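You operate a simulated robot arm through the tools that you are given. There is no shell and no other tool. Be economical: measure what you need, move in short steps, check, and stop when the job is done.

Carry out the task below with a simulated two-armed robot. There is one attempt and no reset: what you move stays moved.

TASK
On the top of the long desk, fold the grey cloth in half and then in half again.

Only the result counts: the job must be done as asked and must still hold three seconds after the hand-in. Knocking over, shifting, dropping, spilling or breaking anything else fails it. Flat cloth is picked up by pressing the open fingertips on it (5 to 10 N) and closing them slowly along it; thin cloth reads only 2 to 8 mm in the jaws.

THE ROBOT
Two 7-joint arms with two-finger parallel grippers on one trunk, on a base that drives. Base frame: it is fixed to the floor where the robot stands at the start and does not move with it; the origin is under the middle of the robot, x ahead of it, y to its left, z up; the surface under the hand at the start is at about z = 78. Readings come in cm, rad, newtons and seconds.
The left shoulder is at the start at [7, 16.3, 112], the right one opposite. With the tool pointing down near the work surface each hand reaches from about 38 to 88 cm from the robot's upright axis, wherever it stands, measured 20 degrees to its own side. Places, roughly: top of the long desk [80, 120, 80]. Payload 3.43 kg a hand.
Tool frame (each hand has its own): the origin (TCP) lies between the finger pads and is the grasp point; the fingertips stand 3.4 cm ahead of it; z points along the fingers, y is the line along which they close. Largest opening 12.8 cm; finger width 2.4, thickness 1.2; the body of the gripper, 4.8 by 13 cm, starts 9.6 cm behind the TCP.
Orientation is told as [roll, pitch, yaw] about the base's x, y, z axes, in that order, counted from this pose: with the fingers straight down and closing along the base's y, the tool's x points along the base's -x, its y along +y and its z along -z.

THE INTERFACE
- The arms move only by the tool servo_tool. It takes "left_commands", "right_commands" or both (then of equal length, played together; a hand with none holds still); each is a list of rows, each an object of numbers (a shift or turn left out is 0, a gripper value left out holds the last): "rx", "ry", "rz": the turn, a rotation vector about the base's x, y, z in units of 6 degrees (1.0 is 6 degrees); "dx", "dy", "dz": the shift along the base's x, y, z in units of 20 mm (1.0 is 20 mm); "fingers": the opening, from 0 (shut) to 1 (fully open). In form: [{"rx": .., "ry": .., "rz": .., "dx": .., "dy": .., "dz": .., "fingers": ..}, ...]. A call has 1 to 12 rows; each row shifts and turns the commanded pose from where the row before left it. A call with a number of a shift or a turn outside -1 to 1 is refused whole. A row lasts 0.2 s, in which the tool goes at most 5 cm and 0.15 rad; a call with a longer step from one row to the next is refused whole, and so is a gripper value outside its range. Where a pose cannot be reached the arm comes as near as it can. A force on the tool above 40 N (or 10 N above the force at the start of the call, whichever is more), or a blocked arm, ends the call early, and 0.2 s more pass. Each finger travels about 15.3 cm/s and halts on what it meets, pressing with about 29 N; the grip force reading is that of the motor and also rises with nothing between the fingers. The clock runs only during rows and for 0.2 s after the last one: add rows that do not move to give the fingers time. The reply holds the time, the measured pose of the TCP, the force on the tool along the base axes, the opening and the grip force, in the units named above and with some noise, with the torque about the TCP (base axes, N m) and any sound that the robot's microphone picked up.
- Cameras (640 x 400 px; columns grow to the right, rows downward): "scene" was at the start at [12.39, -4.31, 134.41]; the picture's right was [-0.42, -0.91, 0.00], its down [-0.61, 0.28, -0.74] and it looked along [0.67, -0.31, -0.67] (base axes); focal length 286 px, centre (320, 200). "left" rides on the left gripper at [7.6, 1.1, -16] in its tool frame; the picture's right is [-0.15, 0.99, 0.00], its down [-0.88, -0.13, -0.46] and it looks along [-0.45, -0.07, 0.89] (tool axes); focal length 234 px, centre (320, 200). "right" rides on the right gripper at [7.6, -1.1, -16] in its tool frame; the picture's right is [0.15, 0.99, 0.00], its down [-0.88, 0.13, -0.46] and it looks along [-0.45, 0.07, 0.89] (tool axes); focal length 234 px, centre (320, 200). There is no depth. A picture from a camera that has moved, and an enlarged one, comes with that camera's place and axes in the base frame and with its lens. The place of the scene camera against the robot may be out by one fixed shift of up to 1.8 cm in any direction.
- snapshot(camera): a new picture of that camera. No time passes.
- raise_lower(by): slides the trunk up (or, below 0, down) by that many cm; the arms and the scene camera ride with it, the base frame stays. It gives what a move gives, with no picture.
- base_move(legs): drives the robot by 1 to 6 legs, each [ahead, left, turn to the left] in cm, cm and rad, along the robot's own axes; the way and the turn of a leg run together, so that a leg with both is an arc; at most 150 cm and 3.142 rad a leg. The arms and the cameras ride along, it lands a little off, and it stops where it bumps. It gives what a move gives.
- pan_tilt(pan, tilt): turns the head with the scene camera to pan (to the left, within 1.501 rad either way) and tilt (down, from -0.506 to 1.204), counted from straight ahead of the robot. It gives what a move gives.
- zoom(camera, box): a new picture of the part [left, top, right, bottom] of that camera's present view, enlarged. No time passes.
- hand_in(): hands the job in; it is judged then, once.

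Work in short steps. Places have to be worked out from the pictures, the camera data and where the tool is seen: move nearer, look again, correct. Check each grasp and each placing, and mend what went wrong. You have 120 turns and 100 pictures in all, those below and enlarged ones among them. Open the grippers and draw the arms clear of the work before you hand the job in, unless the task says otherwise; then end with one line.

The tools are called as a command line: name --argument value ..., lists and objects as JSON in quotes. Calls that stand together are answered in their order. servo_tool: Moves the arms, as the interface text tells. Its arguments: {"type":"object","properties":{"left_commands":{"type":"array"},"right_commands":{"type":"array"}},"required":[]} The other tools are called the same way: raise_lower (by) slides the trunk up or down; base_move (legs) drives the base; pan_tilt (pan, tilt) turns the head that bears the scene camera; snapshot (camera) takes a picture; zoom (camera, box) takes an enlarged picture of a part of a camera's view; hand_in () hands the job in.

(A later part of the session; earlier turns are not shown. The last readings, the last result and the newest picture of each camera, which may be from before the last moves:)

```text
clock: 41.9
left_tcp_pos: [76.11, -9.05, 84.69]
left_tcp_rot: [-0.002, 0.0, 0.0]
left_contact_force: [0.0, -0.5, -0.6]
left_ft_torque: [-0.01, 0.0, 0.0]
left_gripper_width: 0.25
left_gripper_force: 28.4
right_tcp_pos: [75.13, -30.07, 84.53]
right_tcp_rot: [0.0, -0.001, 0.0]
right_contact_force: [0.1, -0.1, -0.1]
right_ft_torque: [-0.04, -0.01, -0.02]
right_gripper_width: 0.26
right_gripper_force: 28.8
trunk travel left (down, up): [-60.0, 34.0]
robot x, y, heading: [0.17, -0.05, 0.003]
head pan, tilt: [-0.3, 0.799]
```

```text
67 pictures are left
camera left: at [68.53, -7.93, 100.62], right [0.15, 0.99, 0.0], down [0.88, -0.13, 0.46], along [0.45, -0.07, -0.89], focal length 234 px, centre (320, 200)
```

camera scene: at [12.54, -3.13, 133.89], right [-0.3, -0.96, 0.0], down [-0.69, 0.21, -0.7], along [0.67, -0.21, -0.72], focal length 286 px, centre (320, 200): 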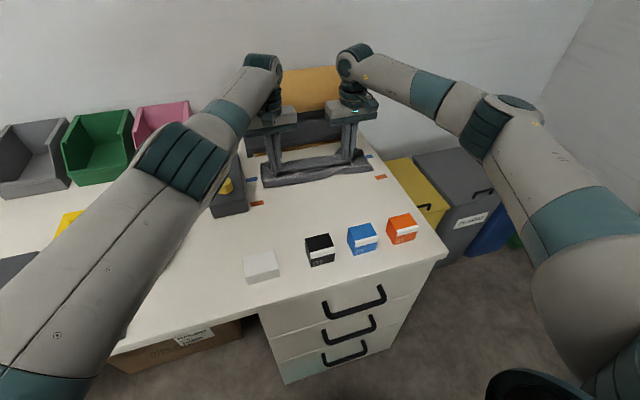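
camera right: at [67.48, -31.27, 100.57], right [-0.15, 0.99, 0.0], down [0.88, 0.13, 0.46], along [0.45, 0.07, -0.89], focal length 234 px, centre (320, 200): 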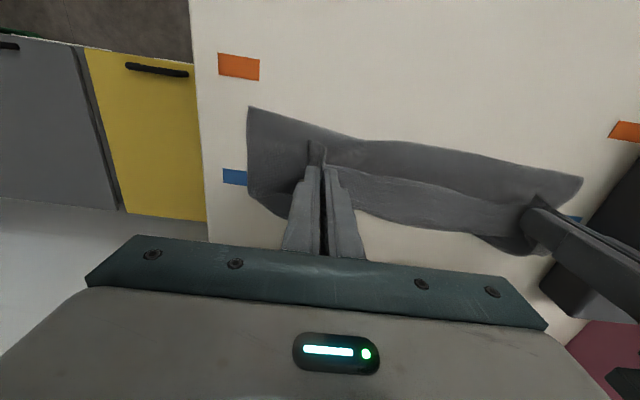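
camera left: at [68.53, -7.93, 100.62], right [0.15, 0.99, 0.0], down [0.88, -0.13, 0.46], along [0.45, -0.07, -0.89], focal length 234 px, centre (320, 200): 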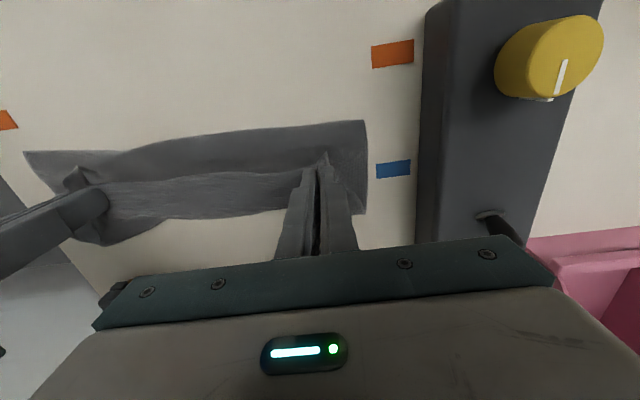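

Cloth lies at x≈71–81 with the upper layer's grip over x≈76. I move 1 cm forward and lower to just above the table so the slack rolls back at the fold, then release.

servo_tool --left_commands '[{"dx": 0.3, "dz": -0.3}, {"dx": 0.3, "dz": -0.4}, {"dz": -0.4}, {"dz": -0.2}, {}, {"fingers": 0.1}, {"fingers": 0.2}, {"fingers": 0.3}, {"fingers": 0.35}, {}]' --right_commands '[{"dx": 0.3, "dz": -0.3}, {"dx": 0.3, "dz": -0.4}, {"dz": -0.4}, {"dz": -0.2}, {}, {"fingers": 0.1}, {"fingers": 0.2}, {"fingers": 0.3}, {"fingers": 0.35}, {}]'

snapshot --camera "right"

snapshot --camera "left"

```text
clock: 44.1
left_tcp_pos: [76.2, -9.07, 83.38]
left_tcp_rot: [-0.001, 0.001, 0.003]
left_contact_force: [0.4, 0.1, -0.3]
left_ft_torque: [0.02, -0.03, -0.02]
left_gripper_width: 4.49
left_gripper_force: 0.2
left hand out of reach, approached as far as the arm can: row 1, 2
right_tcp_pos: [76.27, -30.13, 81.98]
right_tcp_rot: [0.0, 0.0, 0.0]
right_contact_force: [0.2, -0.3, 0.8]
right_ft_torque: [0.02, 0.0, -0.01]
right_gripper_width: 4.49
right_gripper_force: 0.2
trunk travel left (down, up): [-60.0, 34.0]
robot x, y, heading: [-0.19, -0.12, 0.004]
head pan, tilt: [-0.3, 0.799]
```

```text
66 pictures are left
camera right: at [68.67, -31.29, 97.96], right [-0.15, 0.99, 0.0], down [0.88, 0.13, 0.46], along [0.45, 0.07, -0.89], focal length 234 px, centre (320, 200)
```

right: 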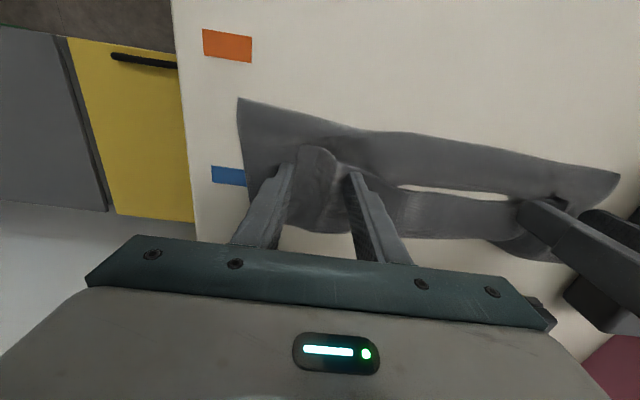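

```text
65 pictures are left
camera left: at [68.51, -7.94, 99.38], right [0.15, 0.99, 0.0], down [0.88, -0.13, 0.46], along [0.45, -0.07, -0.89], focal length 234 px, centre (320, 200)
```

left: 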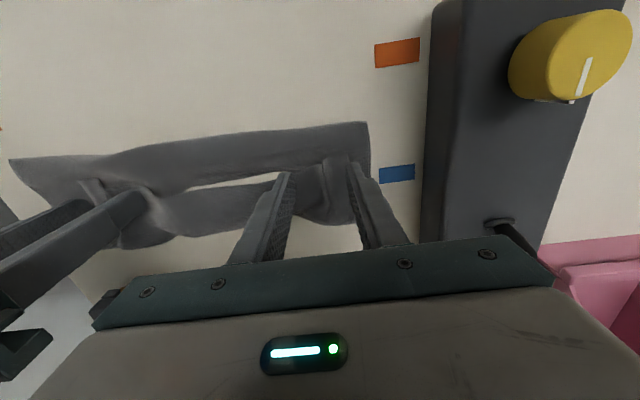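

The left stopped at its reach limit, but both released. I raise both hands straight up and look at the result.

servo_tool --left_commands '[{"dz": 0.3}, {"dz": 0.5}, {"dz": 1}, {"dz": 1}, {"dz": 1, "dx": -1}, {"dz": 1, "dx": -1}, {"dx": -1}, {"dx": -1}, {"dx": -1}, {"dx": -1}]' --right_commands '[{"dz": 0.3}, {"dz": 0.5}, {"dz": 1}, {"dz": 1}, {"dz": 1, "dx": -1}, {"dz": 1, "dx": -1}, {"dx": -1}, {"dx": -1}, {"dx": -1}, {"dx": -1}]'

snapshot --camera "right"

zoom --camera "scene" --box '[220, 120, 420, 245]'

```text
clock: 46.3
left_tcp_pos: [64.13, -9.07, 93.04]
left_tcp_rot: [0.0, 0.0, 0.0]
left_contact_force: [-0.5, -0.8, 0.3]
left_ft_torque: [0.01, 0.0, 0.01]
left_gripper_width: 4.48
left_gripper_force: 0.1
right_tcp_pos: [64.32, -30.2, 91.62]
right_tcp_rot: [0.0, 0.0, 0.0]
right_contact_force: [1.4, -0.3, 0.0]
right_ft_torque: [0.01, -0.02, 0.0]
right_gripper_width: 4.46
right_gripper_force: 0.1
trunk travel left (down, up): [-60.0, 34.0]
robot x, y, heading: [0.1, -0.09, -0.002]
head pan, tilt: [-0.3, 0.799]
```

```text
64 pictures are left
camera right: at [56.6, -31.36, 107.61], right [-0.15, 0.99, 0.0], down [0.88, 0.13, 0.46], along [0.45, 0.07, -0.89], focal length 234 px, centre (320, 200)
```

right: 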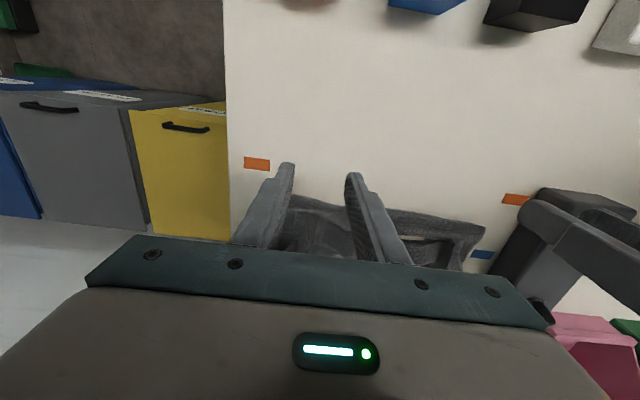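

```text
3.20 times, centred on (320, 182) of scene
camera zoom: at [12.45, -3.19, 133.9], right [-0.3, -0.96, 0.0], down [-0.68, 0.21, -0.7], along [0.67, -0.21, -0.72], focal length 915 px, centre (320, 256)
```

zoom: 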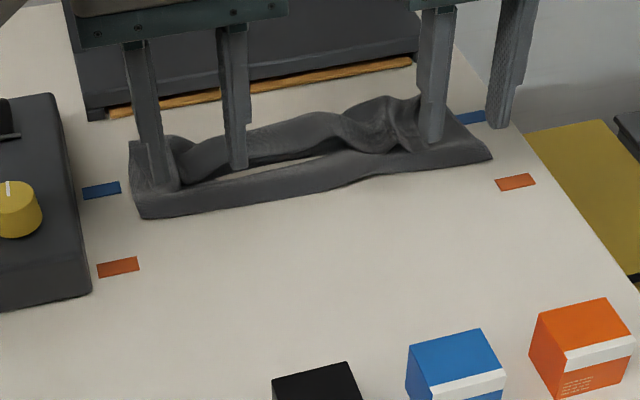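

I draw the hands up and outward to get a clear view of the cloth.

servo_tool --left_commands '[{"dz": 1, "dy": 1}, {"dz": 1, "dy": 1}, {"dx": -1, "dy": 1}, {"dx": -1, "dy": 1}, {"dx": -1, "dy": 1}, {"dx": -1, "dy": 1}, {"dy": 1}]' --right_commands '[{"dz": 1, "dy": -1}, {"dz": 1, "dy": -1}, {"dx": -1, "dy": -1}, {"dx": -1, "dy": -1}, {"dx": -1}, {"dx": -1}, {}]'

zoom --camera "scene" --box '[220, 120, 420, 245]'

snapshot --camera "right"

snapshot --camera "left"

```text
clock: 47.9
left_tcp_pos: [56.2, 5.02, 96.79]
left_tcp_rot: [-0.001, 0.001, 0.001]
left_contact_force: [0.8, -0.7, -0.1]
left_ft_torque: [-0.03, 0.03, 0.01]
left_gripper_width: 4.47
left_gripper_force: 0.0
right_tcp_pos: [56.32, -38.16, 95.49]
right_tcp_rot: [0.0, 0.0, 0.001]
right_contact_force: [0.7, -0.6, -0.1]
right_ft_torque: [-0.06, 0.01, -0.01]
right_gripper_width: 4.49
right_gripper_force: 0.0
trunk travel left (down, up): [-60.0, 34.0]
robot x, y, heading: [-0.02, 0.24, -0.001]
head pan, tilt: [-0.3, 0.799]
```

```text
3.20 times, centred on (320, 182) of scene
camera zoom: at [12.6, -3.06, 133.89], right [-0.3, -0.96, 0.0], down [-0.69, 0.21, -0.7], along [0.67, -0.21, -0.72], focal length 915 px, centre (320, 256)
```

zoom: 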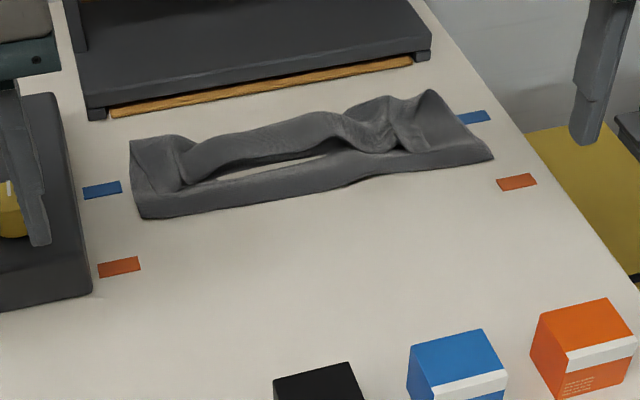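

```text
61 pictures are left
camera right: at [48.7, -39.26, 111.59], right [-0.15, 0.99, 0.0], down [0.88, 0.13, 0.46], along [0.45, 0.07, -0.89], focal length 234 px, centre (320, 200)
```

right: 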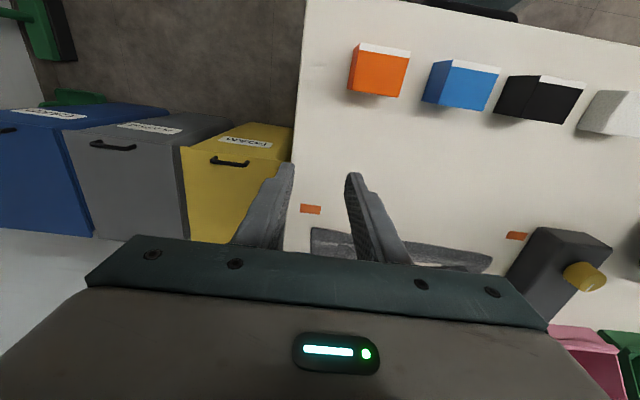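

```text
60 pictures are left
camera left: at [48.54, 6.22, 112.87], right [0.15, 0.99, 0.0], down [0.88, -0.13, 0.45], along [0.45, -0.07, -0.89], focal length 234 px, centre (320, 200)
```

left: 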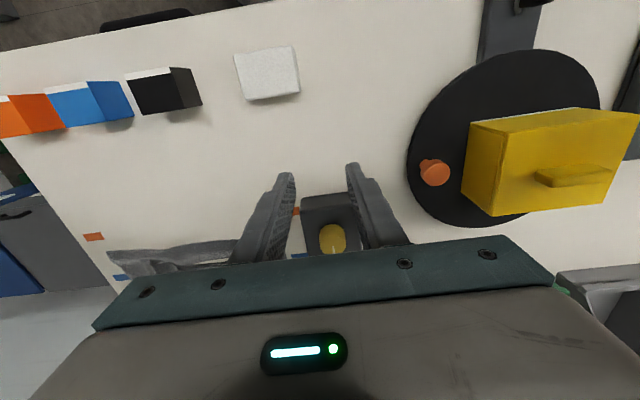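

The fold looks bulky in front with a wavy upper layer. I bring the right wrist camera over it for a top-down look.

servo_tool --right_commands '[{"dz": 1, "dx": 1}, {"dz": 1, "dx": 1, "dy": 0.5}, {"dz": 1, "dx": 1, "dy": 1}, {"dz": 1, "dx": 1, "dy": 1}, {"dz": 0.7, "dx": 1, "dy": 1}, {"dx": 1, "dy": 1}, {"dx": 1, "dy": 1}, {"dx": 1, "dy": 1}, {"dx": 1, "dy": 0.5}, {"dx": 1}, {"dx": 0.5}, {}]'

snapshot --camera "right"

```text
clock: 50.5
left_tcp_pos: [56.06, 4.86, 96.83]
left_tcp_rot: [-0.001, -0.001, 0.001]
left_contact_force: [-0.7, 0.4, 0.2]
left_ft_torque: [-0.01, -0.05, -0.01]
left_gripper_width: 4.49
left_gripper_force: 0.1
right_tcp_pos: [77.25, -24.18, 104.9]
right_tcp_rot: [0.001, -0.001, -0.001]
right_contact_force: [-0.3, -0.6, -0.3]
right_ft_torque: [-0.04, -0.03, -0.01]
right_gripper_width: 4.46
right_gripper_force: 0.1
trunk travel left (down, up): [-60.0, 34.0]
robot x, y, heading: [0.03, -0.18, 0.004]
head pan, tilt: [-0.3, 0.799]
```

```text
59 pictures are left
camera right: at [69.72, -25.33, 121.01], right [-0.15, 0.99, 0.0], down [0.88, 0.13, 0.46], along [0.45, 0.07, -0.89], focal length 234 px, centre (320, 200)
```

right: 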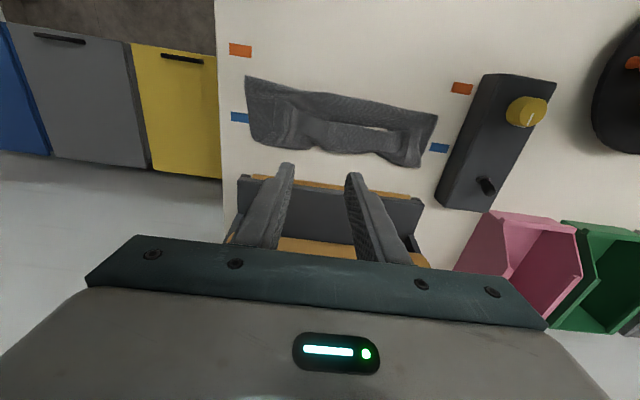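

zoom --camera "right" --box '[230, 60, 450, 180]'

```text
2.91 times, centred on (340, 120) of right
camera zoom: at [69.72, -25.33, 121.01], right [-0.15, 0.99, 0.0], down [0.88, 0.13, 0.46], along [0.45, 0.07, -0.89], focal length 681 px, centre (262, 433)
```

zoom: 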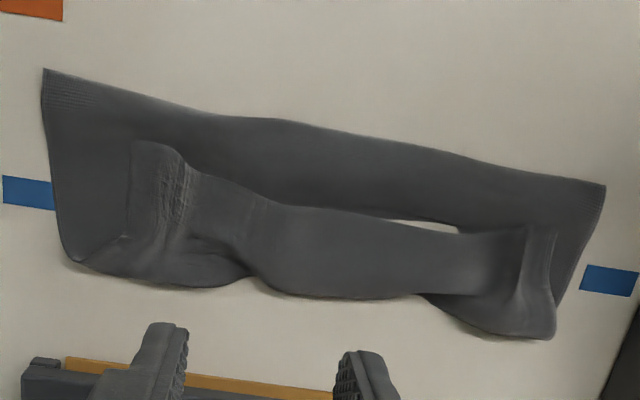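

From above I read a Z-shape: fold at x≈71, but slack rolled over at the far side (x≈80), with the pinched ridges still at (75.8, −30) and (75.9, −7.6). I'll regrasp the ridges and redo the arc taut; first, I pull the right hand back and drive 7 cm forward for reach.

servo_tool --right_commands '[{"dx": -1}, {"dx": -1}, {"dx": -1}, {"dx": -1, "dy": -1}, {"dx": -1, "dy": -1}, {"dx": -1, "dy": -1}]'

base_move --legs '[[7, 0, 0]]'

snapshot --camera "scene"

snapshot --camera "left"

```text
clock: 51.9
left_tcp_pos: [56.03, 4.87, 96.93]
left_tcp_rot: [0.002, -0.001, 0.003]
left_contact_force: [-0.2, -0.8, 0.2]
left_ft_torque: [0.02, 0.03, 0.01]
left_gripper_width: 4.46
left_gripper_force: 0.0
right_tcp_pos: [65.26, -30.29, 105.07]
right_tcp_rot: [0.003, -0.001, 0.001]
right_contact_force: [0.4, 0.4, -0.6]
right_ft_torque: [0.03, 0.02, -0.03]
right_gripper_width: 4.51
right_gripper_force: 0.1
trunk travel left (down, up): [-60.0, 34.0]
robot x, y, heading: [0.36, 0.18, -0.0]
head pan, tilt: [-0.3, 0.799]
```

```text
clock: 52.9
left_tcp_pos: [63.02, 4.91, 96.81]
left_tcp_rot: [0.001, 0.002, 0.001]
left_contact_force: [-0.3, -0.2, -0.5]
left_ft_torque: [0.01, -0.01, -0.05]
left_gripper_width: 4.45
left_gripper_force: 0.1
right_tcp_pos: [72.28, -30.16, 104.92]
right_tcp_rot: [0.0, 0.002, 0.0]
right_contact_force: [0.0, 0.9, -0.4]
right_ft_torque: [0.03, 0.04, -0.02]
right_gripper_width: 4.49
right_gripper_force: 0.2
trunk travel left (down, up): [-60.0, 34.0]
robot x, y, heading: [6.54, -0.07, 0.001]
head pan, tilt: [-0.3, 0.799]
```

```text
57 pictures are left
camera scene: at [19.53, -3.18, 133.89], right [-0.3, -0.96, 0.0], down [-0.69, 0.21, -0.7], along [0.67, -0.21, -0.72], focal length 286 px, centre (320, 200)
```

scene: 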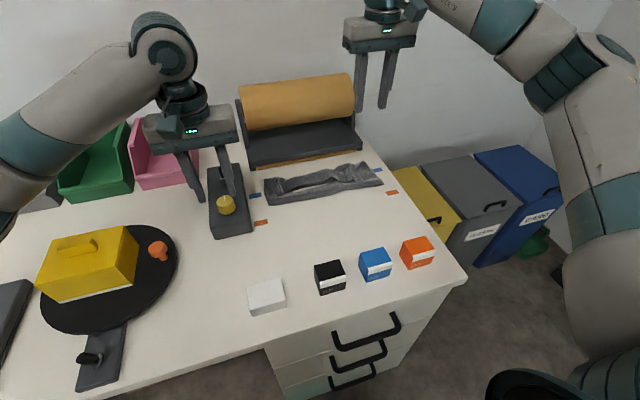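

```text
56 pictures are left
camera left: at [55.48, 6.08, 112.87], right [0.15, 0.99, 0.0], down [0.88, -0.13, 0.45], along [0.45, -0.07, -0.89], focal length 234 px, centre (320, 200)
```

left: 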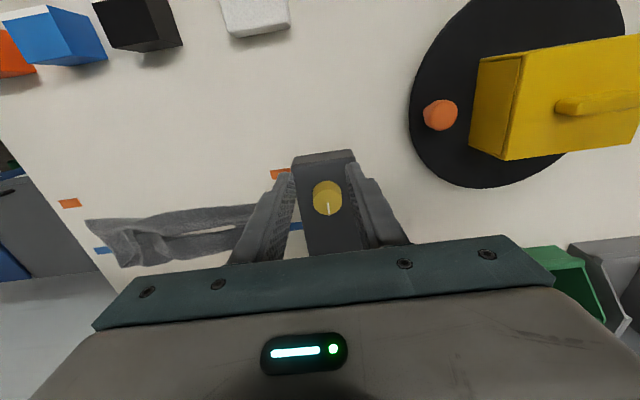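

The base moved cleanly. I bring both hands above the ridges.

servo_tool --left_commands '[{"dy": -1}, {"dy": -1, "dx": 0.5}, {"dy": -1, "dx": 1}, {"dy": -1, "dx": 1}, {"dy": -1, "dx": 1}, {"dy": -1, "dx": 1}, {"dy": -0.35, "dx": 1}, {"dx": 0.9, "dz": -1}, {"dz": -1}, {"dz": -1}, {"dz": -1}, {"dz": -0.6}]' --right_commands '[{"dz": -1}, {"dz": -1, "dx": 1}, {"dz": -1, "dx": 0.7}, {"dz": -1}, {"dz": -1}, {"dz": -1}, {"dz": -1}, {"dz": -1}, {"dz": -0.5}, {}, {}, {}]'

zoom --camera "left" --box '[170, 80, 490, 280]'

zoom --camera "right" --box '[170, 80, 490, 280]'

```text
clock: 55.5
left_tcp_pos: [75.91, -7.78, 87.53]
left_tcp_rot: [-0.001, 0.0, 0.0]
left_contact_force: [0.0, -0.2, 0.4]
left_ft_torque: [0.01, 0.01, 0.02]
left_gripper_width: 4.5
left_gripper_force: 0.1
right_tcp_pos: [75.64, -30.19, 88.01]
right_tcp_rot: [-0.001, 0.0, 0.001]
right_contact_force: [0.1, -0.8, -0.4]
right_ft_torque: [0.02, 0.0, 0.02]
right_gripper_width: 4.48
right_gripper_force: 0.0
trunk travel left (down, up): [-60.0, 34.0]
robot x, y, heading: [7.06, 0.23, 0.001]
head pan, tilt: [-0.3, 0.799]
```

```text
2.00 times, centred on (330, 180) of left
camera zoom: at [68.24, -6.62, 103.71], right [0.15, 0.99, 0.0], down [0.88, -0.13, 0.46], along [0.45, -0.07, -0.89], focal length 468 px, centre (300, 240)
```

zoom: 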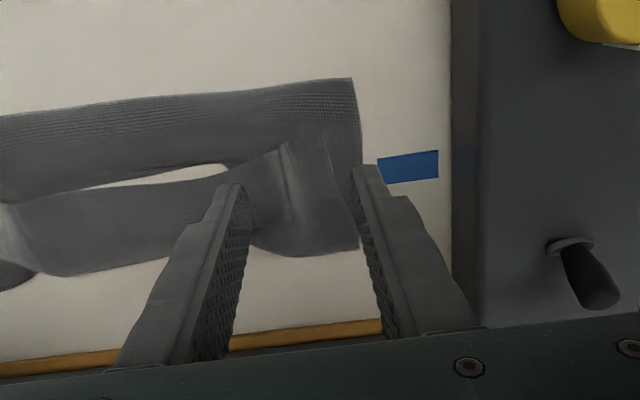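

```text
2.00 times, centred on (330, 180) of right
camera zoom: at [68.01, -31.38, 103.98], right [-0.15, 0.99, 0.0], down [0.88, 0.13, 0.46], along [0.45, 0.07, -0.89], focal length 468 px, centre (300, 240)
```

zoom: 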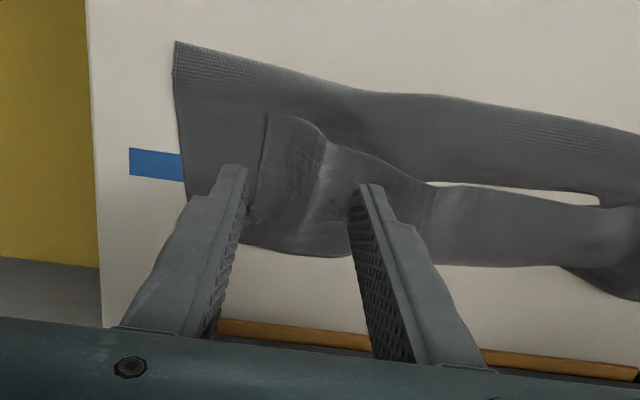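

Ridges are at (76, −8.5) and (75.5, −29.1). I adjust, lower to just above contact, and close slowly.

servo_tool --left_commands '[{"dy": -0.35, "dz": -1}, {"dz": -1}, {"dz": -0.7}, {}, {"fingers": 0.3}, {"fingers": 0.25}, {"fingers": 0.2}, {"fingers": 0.15}, {"fingers": 0.1}, {"fingers": 0.05}, {"fingers": 0}, {}]' --right_commands '[{"dy": 0.45, "dz": -1}, {"dz": -1}, {"dz": -0.95}, {}, {"fingers": 0.3}, {"fingers": 0.25}, {"fingers": 0.2}, {"fingers": 0.15}, {"fingers": 0.1}, {"fingers": 0.05}, {"fingers": 0}, {}]'

zoom --camera "left" --box '[170, 80, 490, 280]'

zoom --camera "right" --box '[170, 80, 490, 280]'

```text
clock: 58.1
left_tcp_pos: [75.92, -8.54, 82.31]
left_tcp_rot: [0.001, 0.002, 0.0]
left_contact_force: [0.3, -0.8, 0.5]
left_ft_torque: [0.0, 0.01, -0.01]
left_gripper_width: 0.25
left_gripper_force: 28.9
right_tcp_pos: [75.73, -29.39, 81.98]
right_tcp_rot: [0.0, 0.001, -0.001]
right_contact_force: [0.0, 0.7, -0.5]
right_ft_torque: [0.02, 0.01, -0.02]
right_gripper_width: 0.25
right_gripper_force: 29.4
trunk travel left (down, up): [-60.0, 34.0]
robot x, y, heading: [7.11, -0.02, -0.002]
head pan, tilt: [-0.3, 0.799]
```

```text
2.00 times, centred on (330, 180) of left
camera zoom: at [68.24, -7.37, 98.33], right [0.15, 0.99, 0.0], down [0.88, -0.13, 0.46], along [0.45, -0.07, -0.89], focal length 468 px, centre (300, 240)
```

zoom: 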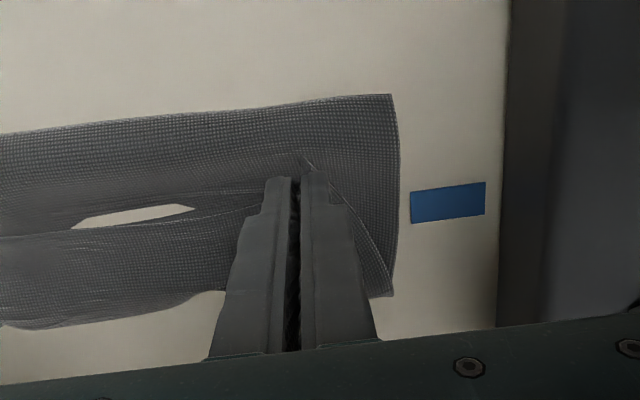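

```text
2.00 times, centred on (330, 180) of right
camera zoom: at [67.99, -30.51, 98.06], right [-0.15, 0.99, 0.0], down [0.88, 0.13, 0.46], along [0.45, 0.07, -0.89], focal length 468 px, centre (300, 240)
```

zoom: 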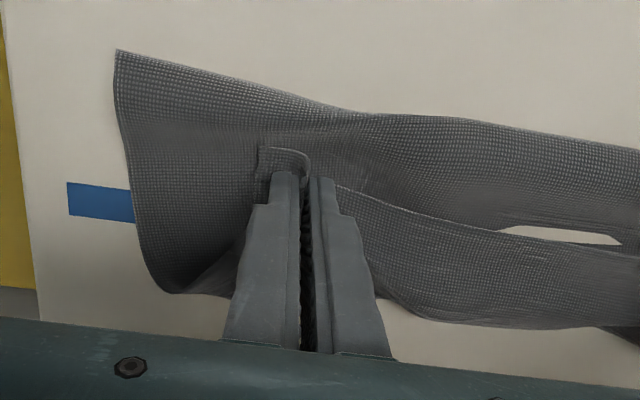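

Both ridges are re-gripped (2.5 mm). I lift straight up ~8 cm, then look.

servo_tool --left_commands '[{"dz": 0.5}, {"dz": 0.7}, {"dz": 0.7}, {"dz": 0.7}, {"dz": 0.7}, {"dz": 0.7}, {}, {}]' --right_commands '[{"dz": 0.5}, {"dz": 0.7}, {"dz": 0.7}, {"dz": 0.7}, {"dz": 0.7}, {"dz": 0.7}, {}, {}]'

snapshot --camera "right"

zoom --camera "scene" --box '[220, 100, 420, 225]'

```text
clock: 59.9
left_tcp_pos: [75.73, -8.52, 90.27]
left_tcp_rot: [0.001, 0.001, 0.001]
left_contact_force: [-0.1, 0.0, 0.1]
left_ft_torque: [-0.03, 0.03, 0.02]
left_gripper_width: 0.22
left_gripper_force: 28.7
right_tcp_pos: [75.61, -29.33, 89.98]
right_tcp_rot: [-0.001, 0.0, 0.001]
right_contact_force: [0.3, 0.8, -0.1]
right_ft_torque: [-0.01, 0.0, -0.01]
right_gripper_width: 0.24
right_gripper_force: 29.4
trunk travel left (down, up): [-60.0, 34.0]
robot x, y, heading: [6.92, 0.02, 0.003]
head pan, tilt: [-0.3, 0.799]
```

```text
51 pictures are left
camera right: at [67.95, -30.47, 106.05], right [-0.15, 0.99, 0.0], down [0.88, 0.13, 0.46], along [0.45, 0.07, -0.89], focal length 234 px, centre (320, 200)
```

right: 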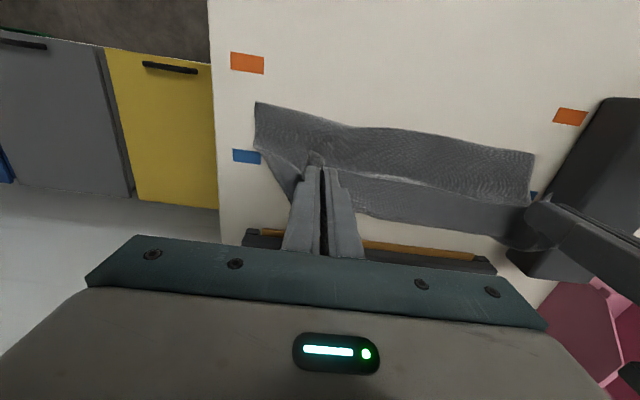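

```text
3.20 times, centred on (320, 162) of scene
camera zoom: at [19.42, -3.17, 133.9], right [-0.3, -0.96, 0.0], down [-0.68, 0.21, -0.7], along [0.67, -0.21, -0.72], focal length 915 px, centre (320, 320)
```

zoom: 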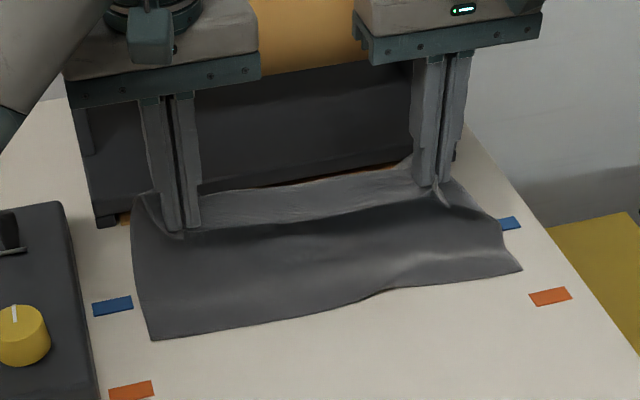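

The lower layer is only ~7 cm wide (fold at x≈71), so I need to lay more cloth down. I go back toward the robot and low, which lays the cloth flat again, then look.

servo_tool --left_commands '[{"dx": -0.9}, {"dx": -0.9}, {"dx": -0.9}, {"dx": -0.9, "dz": -0.2}, {"dx": -0.9, "dz": -0.3}, {"dx": -0.9, "dz": -0.4}, {"dx": -0.9, "dz": -0.4}, {"dx": -0.9, "dz": -0.4}, {"dx": -0.9, "dz": -0.4}, {"dx": -0.7}, {}]' --right_commands '[{"dx": -0.9}, {"dx": -0.9}, {"dx": -0.9}, {"dx": -0.9, "dz": -0.2}, {"dx": -0.9, "dz": -0.3}, {"dx": -0.9, "dz": -0.4}, {"dx": -0.9, "dz": -0.4}, {"dx": -0.9, "dz": -0.4}, {"dx": -0.9, "dz": -0.4}, {"dx": -0.9}, {}]'

zoom --camera "scene" --box '[200, 120, 440, 270]'

snapshot --camera "left"

```text
clock: 62.3
left_tcp_pos: [58.24, -8.35, 86.0]
left_tcp_rot: [0.002, 0.001, 0.002]
left_contact_force: [0.6, -0.4, -0.2]
left_ft_torque: [0.0, 0.04, 0.02]
left_gripper_width: 0.23
left_gripper_force: 29.1
right_tcp_pos: [57.76, -29.45, 85.99]
right_tcp_rot: [0.0, -0.001, -0.001]
right_contact_force: [0.7, 0.7, -0.3]
right_ft_torque: [-0.01, 0.01, 0.02]
right_gripper_width: 0.26
right_gripper_force: 29.0
trunk travel left (down, up): [-60.0, 34.0]
robot x, y, heading: [7.16, 0.26, -0.001]
head pan, tilt: [-0.3, 0.799]
```

```text
2.67 times, centred on (320, 195) of scene
camera zoom: at [19.49, -3.17, 133.89], right [-0.3, -0.96, 0.0], down [-0.69, 0.21, -0.7], along [0.67, -0.21, -0.72], focal length 762 px, centre (320, 213)
```

zoom: 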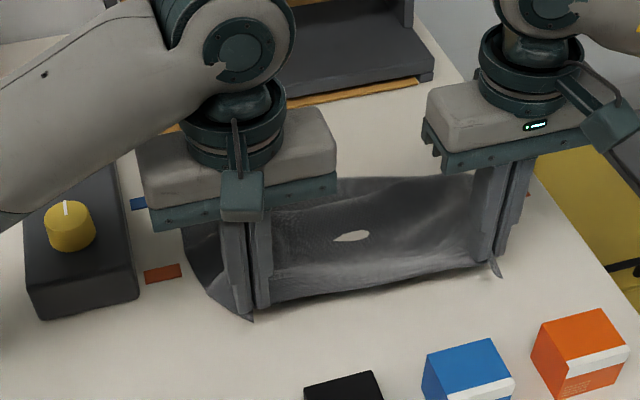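

```text
48 pictures are left
camera left: at [50.6, -7.3, 102.07], right [0.15, 0.99, 0.0], down [0.88, -0.13, 0.45], along [0.45, -0.07, -0.89], focal length 234 px, centre (320, 200)
```

left: 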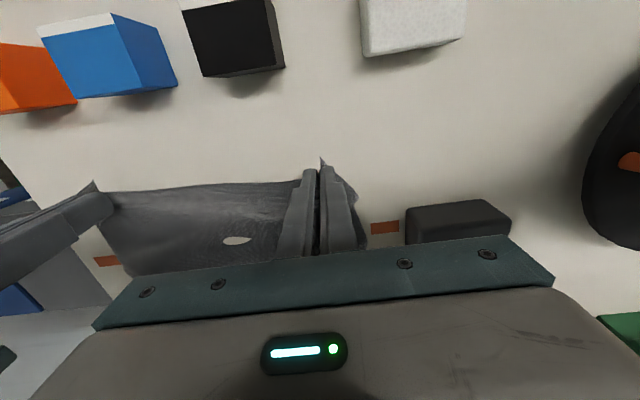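

The cloth is laid out again, but the far edge seems to be near x≈74, so there may be slack or an under-fold. I pull back 6 cm to draw it taut and flat, clear above the cubes.

servo_tool --left_commands '[{"dz": 0.5}, {"dx": -0.6}, {"dx": -0.6}, {"dx": -0.6}, {"dx": -0.6}, {"dx": -0.6}, {}]' --right_commands '[{"dz": 0.5}, {"dx": -0.6}, {"dx": -0.6}, {"dx": -0.6}, {"dx": -0.6}, {"dx": -0.6}, {}]'

zoom --camera "scene" --box '[200, 120, 440, 270]'

```text
clock: 63.9
left_tcp_pos: [52.25, -8.5, 87.03]
left_tcp_rot: [0.0, 0.0, 0.001]
left_contact_force: [0.5, 0.0, -0.3]
left_ft_torque: [0.01, 0.0, 0.02]
left_gripper_width: 0.24
left_gripper_force: 29.1
right_tcp_pos: [51.68, -29.28, 86.93]
right_tcp_rot: [0.0, 0.0, 0.001]
right_contact_force: [0.7, 0.6, -0.5]
right_ft_torque: [0.0, 0.02, -0.02]
right_gripper_width: 0.23
right_gripper_force: 29.2
trunk travel left (down, up): [-60.0, 34.0]
robot x, y, heading: [6.97, 0.35, 0.003]
head pan, tilt: [-0.3, 0.799]
```

```text
2.67 times, centred on (320, 195) of scene
camera zoom: at [19.46, -3.17, 133.89], right [-0.3, -0.96, 0.0], down [-0.69, 0.21, -0.7], along [0.67, -0.21, -0.72], focal length 762 px, centre (320, 213)
```

zoom: 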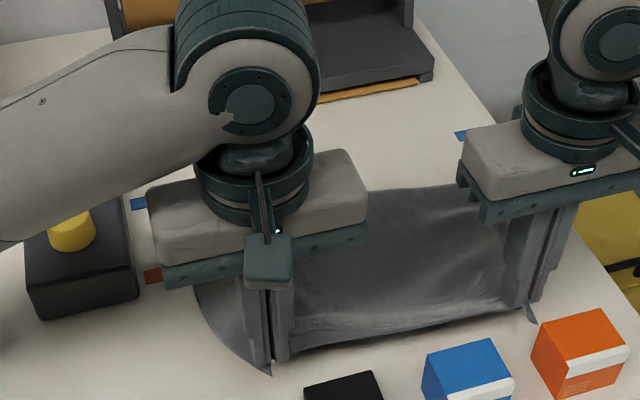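

Now taut and flat: grip at x≈52, far edge ≈72, so the fold line should be ≈60 and the grip should land at ≈70. I carry forward low and slow to roll the fold.

servo_tool --left_commands '[{"dx": 0.7, "dz": -0.2}, {"dx": 0.7, "dz": -0.2}, {"dx": 0.7}, {"dx": 0.7}, {"dx": 0.7}, {"dx": 0.7}, {"dx": 0.7}, {"dx": 0.7}, {"dx": 0.7}, {"dx": 0.7}, {"dx": 0.7}, {}]' --right_commands '[{"dx": 0.7, "dz": -0.2}, {"dx": 0.7, "dz": -0.2}, {"dx": 0.7}, {"dx": 0.7}, {"dx": 0.7}, {"dx": 0.7}, {"dx": 0.7}, {"dx": 0.7}, {"dx": 0.7}, {"dx": 0.7}, {"dx": 0.7}, {}]'

zoom --camera "scene" --box '[200, 120, 440, 270]'

snapshot --camera "right"

```text
clock: 66.5
left_tcp_pos: [67.7, -8.51, 86.33]
left_tcp_rot: [-0.002, -0.001, 0.0]
left_contact_force: [0.0, -0.9, -0.5]
left_ft_torque: [0.0, -0.02, 0.0]
left_gripper_width: 0.25
left_gripper_force: 29.5
right_tcp_pos: [67.02, -29.22, 86.09]
right_tcp_rot: [0.001, 0.002, 0.001]
right_contact_force: [-0.1, 0.5, -0.1]
right_ft_torque: [-0.01, 0.01, 0.0]
right_gripper_width: 0.24
right_gripper_force: 29.0
trunk travel left (down, up): [-60.0, 34.0]
robot x, y, heading: [6.84, -0.2, 0.006]
head pan, tilt: [-0.3, 0.799]
```

```text
2.67 times, centred on (320, 195) of scene
camera zoom: at [19.4, -3.17, 133.9], right [-0.3, -0.96, 0.0], down [-0.68, 0.21, -0.7], along [0.67, -0.21, -0.72], focal length 762 px, centre (320, 213)
```

zoom: 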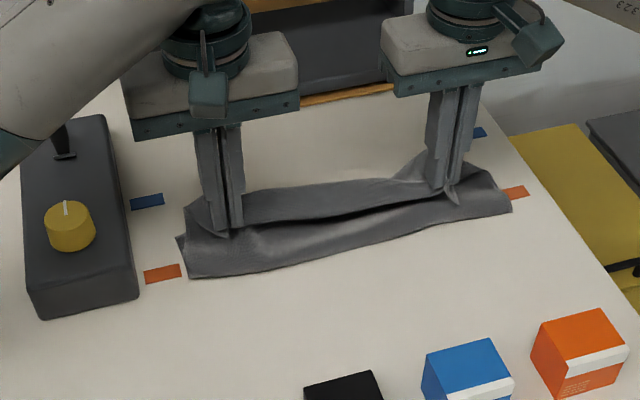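

```text
45 pictures are left
camera right: at [59.35, -30.46, 102.14], right [-0.15, 0.99, 0.0], down [0.88, 0.13, 0.46], along [0.45, 0.07, -0.89], focal length 234 px, centre (320, 200)
```

right: 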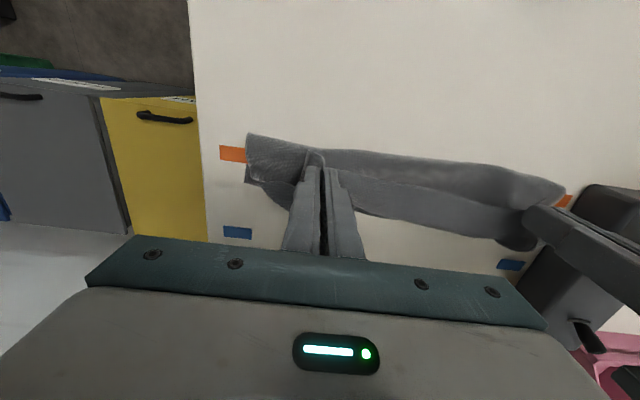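

Again slack bulges ahead of the hands (the pinch launches the cloth forward). I lift to straighten it, lay it back flat, and then follow a true taut arc (radius ≈9.5 cm about the fold line).

servo_tool --left_commands '[{"dz": 0.9}, {"dz": 0.9}, {"dz": 0.9}, {"dz": 0.9}, {"dz": 0.9, "dx": -0.5}, {"dx": -1}, {"dx": -1, "dz": -0.5}, {"dx": -1, "dz": -0.8}, {"dx": -1, "dz": -1}, {"dx": -1, "dz": -1}, {"dx": -1, "dz": -1}, {"dx": -0.9, "dz": -0.5}]' --right_commands '[{"dz": 0.9}, {"dz": 0.9}, {"dz": 0.9}, {"dz": 0.9}, {"dz": 0.9, "dx": -0.5}, {"dx": -1}, {"dx": -1, "dz": -0.5}, {"dx": -1, "dz": -0.8}, {"dx": -1, "dz": -1}, {"dx": -1, "dz": -1}, {"dx": -1, "dz": -1}, {"dx": -0.9, "dz": -0.5}]'

zoom --camera "scene" --box '[200, 120, 440, 270]'

```text
clock: 69.1
left_tcp_pos: [52.78, -8.57, 85.68]
left_tcp_rot: [0.001, 0.002, 0.002]
left_contact_force: [-0.2, -0.8, -0.6]
left_ft_torque: [-0.03, 0.01, -0.04]
left_gripper_width: 0.25
left_gripper_force: 29.4
right_tcp_pos: [52.23, -29.33, 85.51]
right_tcp_rot: [-0.001, 0.0, 0.0]
right_contact_force: [-0.1, -0.2, -0.1]
right_ft_torque: [0.0, 0.0, 0.03]
right_gripper_width: 0.24
right_gripper_force: 28.9
trunk travel left (down, up): [-60.0, 34.0]
robot x, y, heading: [6.7, 0.09, 0.001]
head pan, tilt: [-0.3, 0.799]
```

```text
2.67 times, centred on (320, 195) of scene
camera zoom: at [19.36, -3.19, 133.91], right [-0.3, -0.96, 0.0], down [-0.68, 0.21, -0.7], along [0.67, -0.21, -0.72], focal length 762 px, centre (320, 213)
```

zoom: 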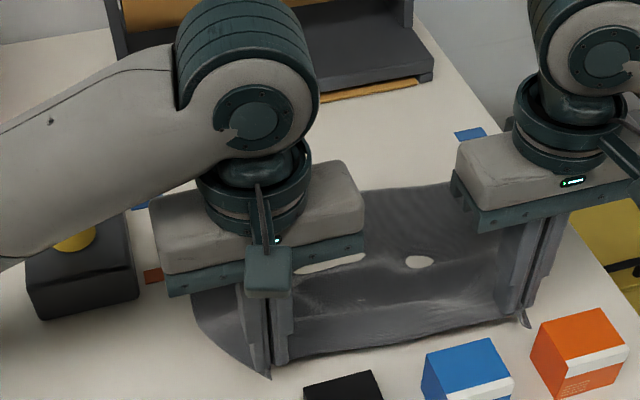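

Far edge is still at ≈72. Now the taut arc up to about 45° past vertical, then check.

servo_tool --left_commands '[{"dx": 0.25, "dz": 0.7}, {"dx": 0.55, "dz": 0.75}, {"dx": 0.75, "dz": 0.6}, {"dx": 0.85, "dz": 0.45}, {"dx": 0.85, "dz": 0.3}, {"dx": 0.85, "dz": 0.1}, {"dx": 0.85, "dz": -0.1}, {"dx": 0.8, "dz": -0.3}, {"dx": 0.75, "dz": -0.4}, {"dx": 0.65, "dz": -0.5}, {}]' --right_commands '[{"dx": 0.25, "dz": 0.7}, {"dx": 0.55, "dz": 0.75}, {"dx": 0.75, "dz": 0.6}, {"dx": 0.85, "dz": 0.45}, {"dx": 0.85, "dz": 0.3}, {"dx": 0.85, "dz": 0.1}, {"dx": 0.85, "dz": -0.1}, {"dx": 0.8, "dz": -0.3}, {"dx": 0.75, "dz": -0.4}, {"dx": 0.65, "dz": -0.5}, {}]'

zoom --camera "scene" --box '[200, 120, 440, 270]'

snapshot --camera "right"

```text
clock: 71.5
left_tcp_pos: [67.13, -8.62, 88.94]
left_tcp_rot: [0.001, 0.001, 0.0]
left_contact_force: [0.6, 0.5, 0.0]
left_ft_torque: [0.01, 0.0, 0.0]
left_gripper_width: 0.23
left_gripper_force: 28.8
right_tcp_pos: [66.48, -29.28, 88.74]
right_tcp_rot: [0.0, 0.0, 0.0]
right_contact_force: [0.1, 0.2, -0.1]
right_ft_torque: [0.04, 0.0, -0.01]
right_gripper_width: 0.27
right_gripper_force: 28.9
trunk travel left (down, up): [-60.0, 34.0]
robot x, y, heading: [6.74, -0.04, 0.001]
head pan, tilt: [-0.3, 0.799]
```

```text
2.67 times, centred on (320, 195) of scene
camera zoom: at [19.38, -3.17, 133.9], right [-0.3, -0.96, 0.0], down [-0.68, 0.21, -0.7], along [0.67, -0.21, -0.72], focal length 762 px, centre (320, 213)
```

zoom: 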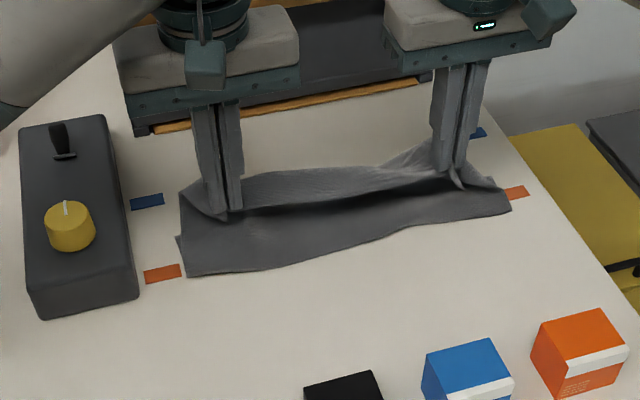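

```text
42 pictures are left
camera right: at [58.87, -30.43, 104.76], right [-0.15, 0.99, 0.0], down [0.88, 0.13, 0.46], along [0.45, 0.07, -0.89], focal length 234 px, centre (320, 200)
```

right: 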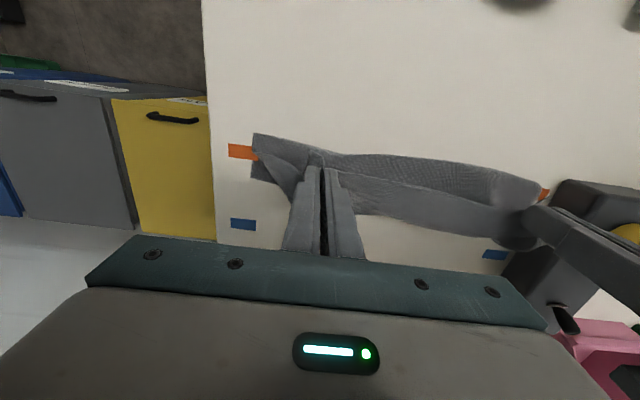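

The ridges launch the cloth forward stiffly, forming slack. Pitching the hands so the fingers point back toward me should send the cloth downward; I test how far they can pitch while raised.

servo_tool --left_commands '[{"dz": 0.8, "dx": -0.4, "ry": 1}, {"dz": 0.8, "dx": -0.4, "ry": 1}, {"dz": 0.8, "dx": -0.2, "ry": 1}, {"dx": -0.2, "ry": 1}, {"ry": 1}, {"ry": 1}, {"ry": 1}, {"ry": 0.5}, {}, {}]' --right_commands '[{"dz": 0.8, "dx": -0.4, "ry": 1}, {"dz": 0.8, "dx": -0.4, "ry": 1}, {"dz": 0.8, "dx": -0.2, "ry": 1}, {"dx": -0.2, "ry": 1}, {"ry": 1}, {"ry": 1}, {"ry": 1}, {"ry": 0.5}, {}, {}]'

snapshot --camera "scene"

```text
clock: 73.7
left_tcp_pos: [64.74, -8.63, 93.67]
left_tcp_rot: [0.0, 0.783, 0.001]
left_contact_force: [0.4, 0.1, 1.4]
left_ft_torque: [0.01, -0.04, 0.01]
left_gripper_width: 0.27
left_gripper_force: 29.0
right_tcp_pos: [64.11, -29.24, 93.42]
right_tcp_rot: [0.0, 0.785, -0.001]
right_contact_force: [0.8, 0.1, -0.3]
right_ft_torque: [0.01, 0.03, -0.01]
right_gripper_width: 0.26
right_gripper_force: 29.1
trunk travel left (down, up): [-60.0, 34.0]
robot x, y, heading: [6.82, -0.2, 0.002]
head pan, tilt: [-0.3, 0.799]
```

```text
41 pictures are left
camera scene: at [19.44, -3.18, 133.89], right [-0.3, -0.96, 0.0], down [-0.69, 0.21, -0.7], along [0.67, -0.21, -0.72], focal length 286 px, centre (320, 200)
```

scene: 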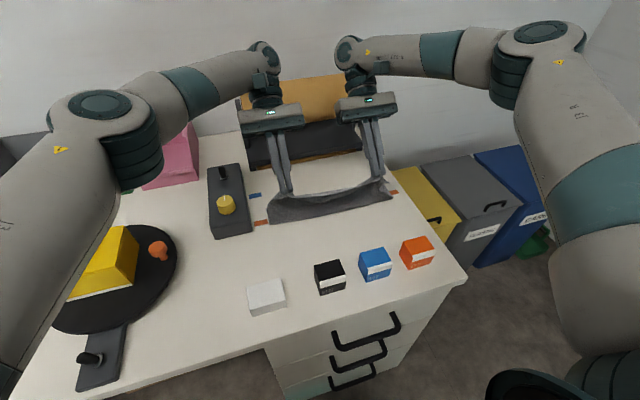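

45° works easily. I zoom in to see how the cloth hangs now.

zoom --camera "scene" --box '[230, 90, 430, 240]'

snapshot --camera "right"

```text
2.67 times, centred on (330, 165) of scene
camera zoom: at [19.44, -3.18, 133.89], right [-0.3, -0.96, 0.0], down [-0.69, 0.21, -0.7], along [0.67, -0.21, -0.72], focal length 762 px, centre (293, 293)
```

zoom: 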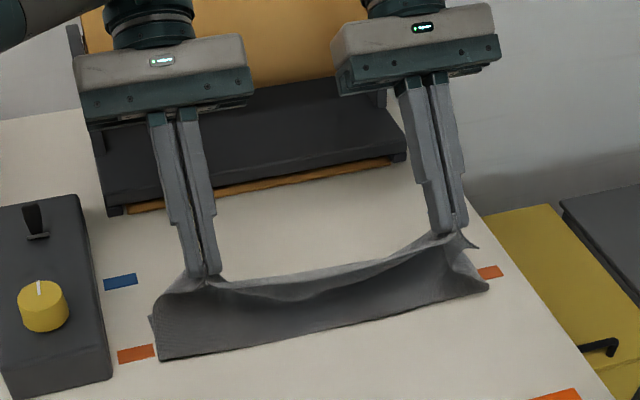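

```text
39 pictures are left
camera right: at [70.0, -30.46, 110.18], right [-0.1, 0.99, 0.1], down [0.94, 0.13, -0.3], along [-0.31, 0.07, -0.95], focal length 234 px, centre (320, 200)
```

right: 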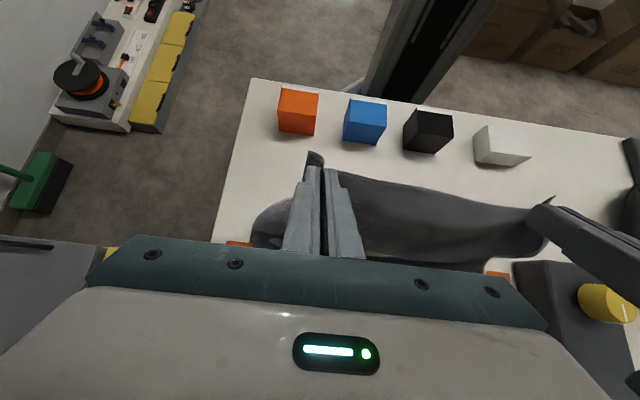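

The cloth hangs cleanly now. With the 45° pitch I lay it back and then bring the hands up over the intended fold line (x≈60), then check.

servo_tool --left_commands '[{"dx": -0.75, "dz": -0.3}, {"dx": -0.75, "dz": -0.3}, {"dx": -0.75, "dz": -0.3}, {"dx": -0.7, "dz": -0.8}, {"dx": -0.7, "dz": -0.8}, {"dx": -0.7, "dz": -0.8}, {}, {}, {"dx": 0.6, "dz": 0.5}, {"dx": 0.7, "dz": 0.4}, {"dx": 0.75, "dz": 0.3}, {"dx": 0.8, "dz": 0.15}]' --right_commands '[{"dx": -0.75, "dz": -0.3}, {"dx": -0.75, "dz": -0.3}, {"dx": -0.75, "dz": -0.3}, {"dx": -0.7, "dz": -0.8}, {"dx": -0.7, "dz": -0.8}, {"dx": -0.7, "dz": -0.8}, {}, {}, {"dx": 0.6, "dz": 0.5}, {"dx": 0.7, "dz": 0.4}, {"dx": 0.75, "dz": 0.3}, {"dx": 0.8, "dz": 0.15}]'

zoom --camera "scene" --box '[210, 100, 430, 250]'

snapshot --camera "left"

```text
clock: 76.3
left_tcp_pos: [61.77, -8.62, 89.81]
left_tcp_rot: [0.001, 0.787, 0.003]
left_contact_force: [0.1, 0.1, -0.3]
left_ft_torque: [0.0, -0.02, 0.02]
left_gripper_width: 0.27
left_gripper_force: 29.6
right_tcp_pos: [61.16, -29.34, 89.59]
right_tcp_rot: [0.0, 0.786, 0.001]
right_contact_force: [0.1, 0.2, 0.2]
right_ft_torque: [-0.03, 0.02, -0.02]
right_gripper_width: 0.22
right_gripper_force: 29.3
trunk travel left (down, up): [-60.0, 34.0]
robot x, y, heading: [6.83, -0.42, 0.002]
head pan, tilt: [-0.3, 0.799]
```

```text
2.67 times, centred on (320, 175) of scene
camera zoom: at [19.47, -3.17, 133.88], right [-0.3, -0.96, 0.0], down [-0.69, 0.21, -0.7], along [0.67, -0.21, -0.72], focal length 762 px, centre (320, 267)
```

zoom: 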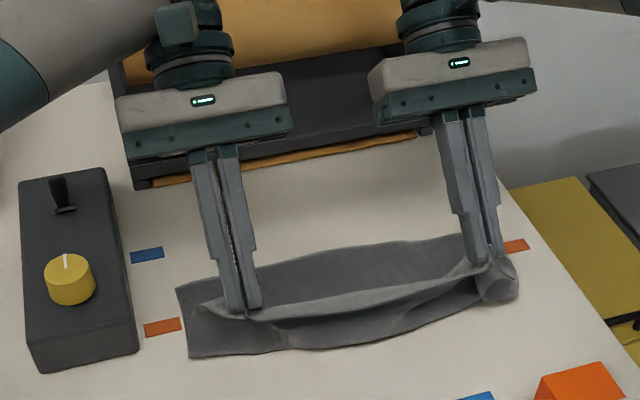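

```text
37 pictures are left
camera left: at [67.68, -7.34, 106.44], right [0.1, 0.99, -0.1], down [0.94, -0.13, -0.3], along [-0.31, -0.07, -0.95], focal length 234 px, centre (320, 200)
```

left: 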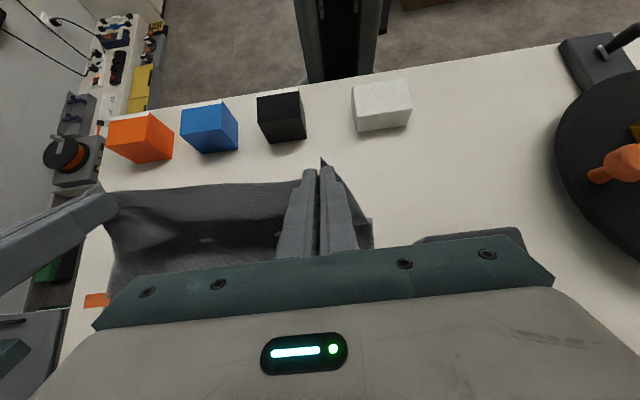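

The slack is now on the near side, as wanted; lower layer spans x≈62.5–72.4. I continue the arc forward and down to land the grip near x≈70.

servo_tool --left_commands '[{"dx": 0.8, "dz": -0.3}, {"dx": 1, "dz": -0.4}, {"dx": 1, "dz": -0.6}, {"dx": 0.9, "dz": -0.7}, {"dx": 0.75, "dz": -0.7}, {"dx": 0.6, "dz": -0.7}, {}, {}]' --right_commands '[{"dx": 0.8, "dz": -0.3}, {"dx": 1, "dz": -0.4}, {"dx": 1, "dz": -0.6}, {"dx": 0.9, "dz": -0.7}, {"dx": 0.75, "dz": -0.7}, {"dx": 0.6, "dz": -0.7}, {}, {}]'

zoom --camera "scene" --box '[210, 100, 430, 250]'

snapshot --camera "right"

```text
clock: 78.1
left_tcp_pos: [66.15, -8.45, 87.37]
left_tcp_rot: [-0.003, 0.786, -0.001]
left_contact_force: [2.3, -8.2, -1.8]
left_ft_torque: [-0.33, -0.1, 0.21]
left_gripper_width: 0.24
left_gripper_force: 29.2
left hand out of reach, approached as far as the arm can: row 3, 4, 5, 6
right_tcp_pos: [71.19, -29.17, 82.81]
right_tcp_rot: [0.003, 0.785, 0.001]
right_contact_force: [-1.9, 9.7, 3.5]
right_ft_torque: [0.31, 0.13, -0.21]
right_gripper_width: 0.23
right_gripper_force: 28.4
trunk travel left (down, up): [-60.0, 34.0]
robot x, y, heading: [6.58, 0.12, -0.005]
head pan, tilt: [-0.3, 0.799]
```

```text
2.67 times, centred on (320, 175) of scene
camera zoom: at [19.46, -3.18, 133.89], right [-0.3, -0.96, 0.0], down [-0.69, 0.21, -0.7], along [0.67, -0.21, -0.72], focal length 762 px, centre (320, 267)
```

zoom: 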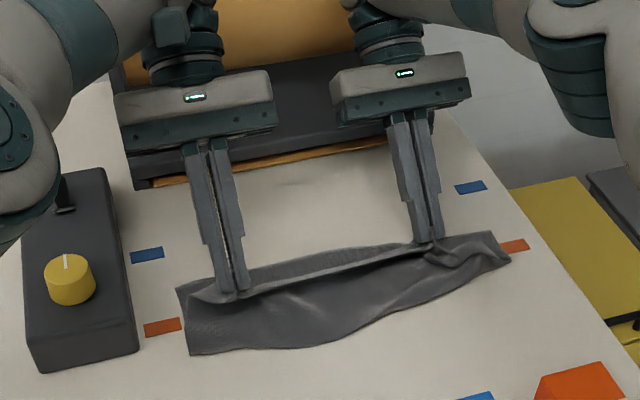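

```text
35 pictures are left
camera right: at [77.05, -30.38, 99.47], right [-0.1, 0.99, 0.1], down [0.94, 0.13, -0.3], along [-0.31, 0.07, -0.95], focal length 234 px, centre (320, 200)
```

right: 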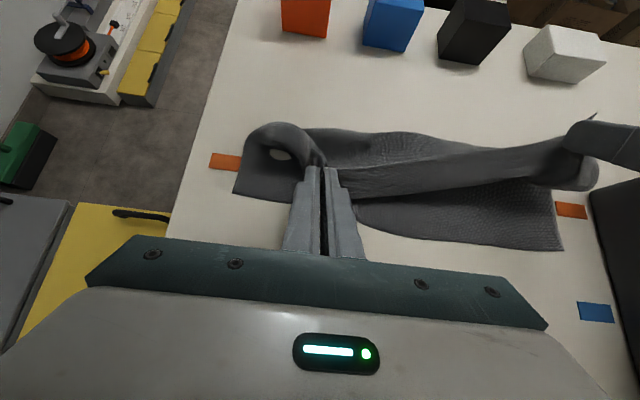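

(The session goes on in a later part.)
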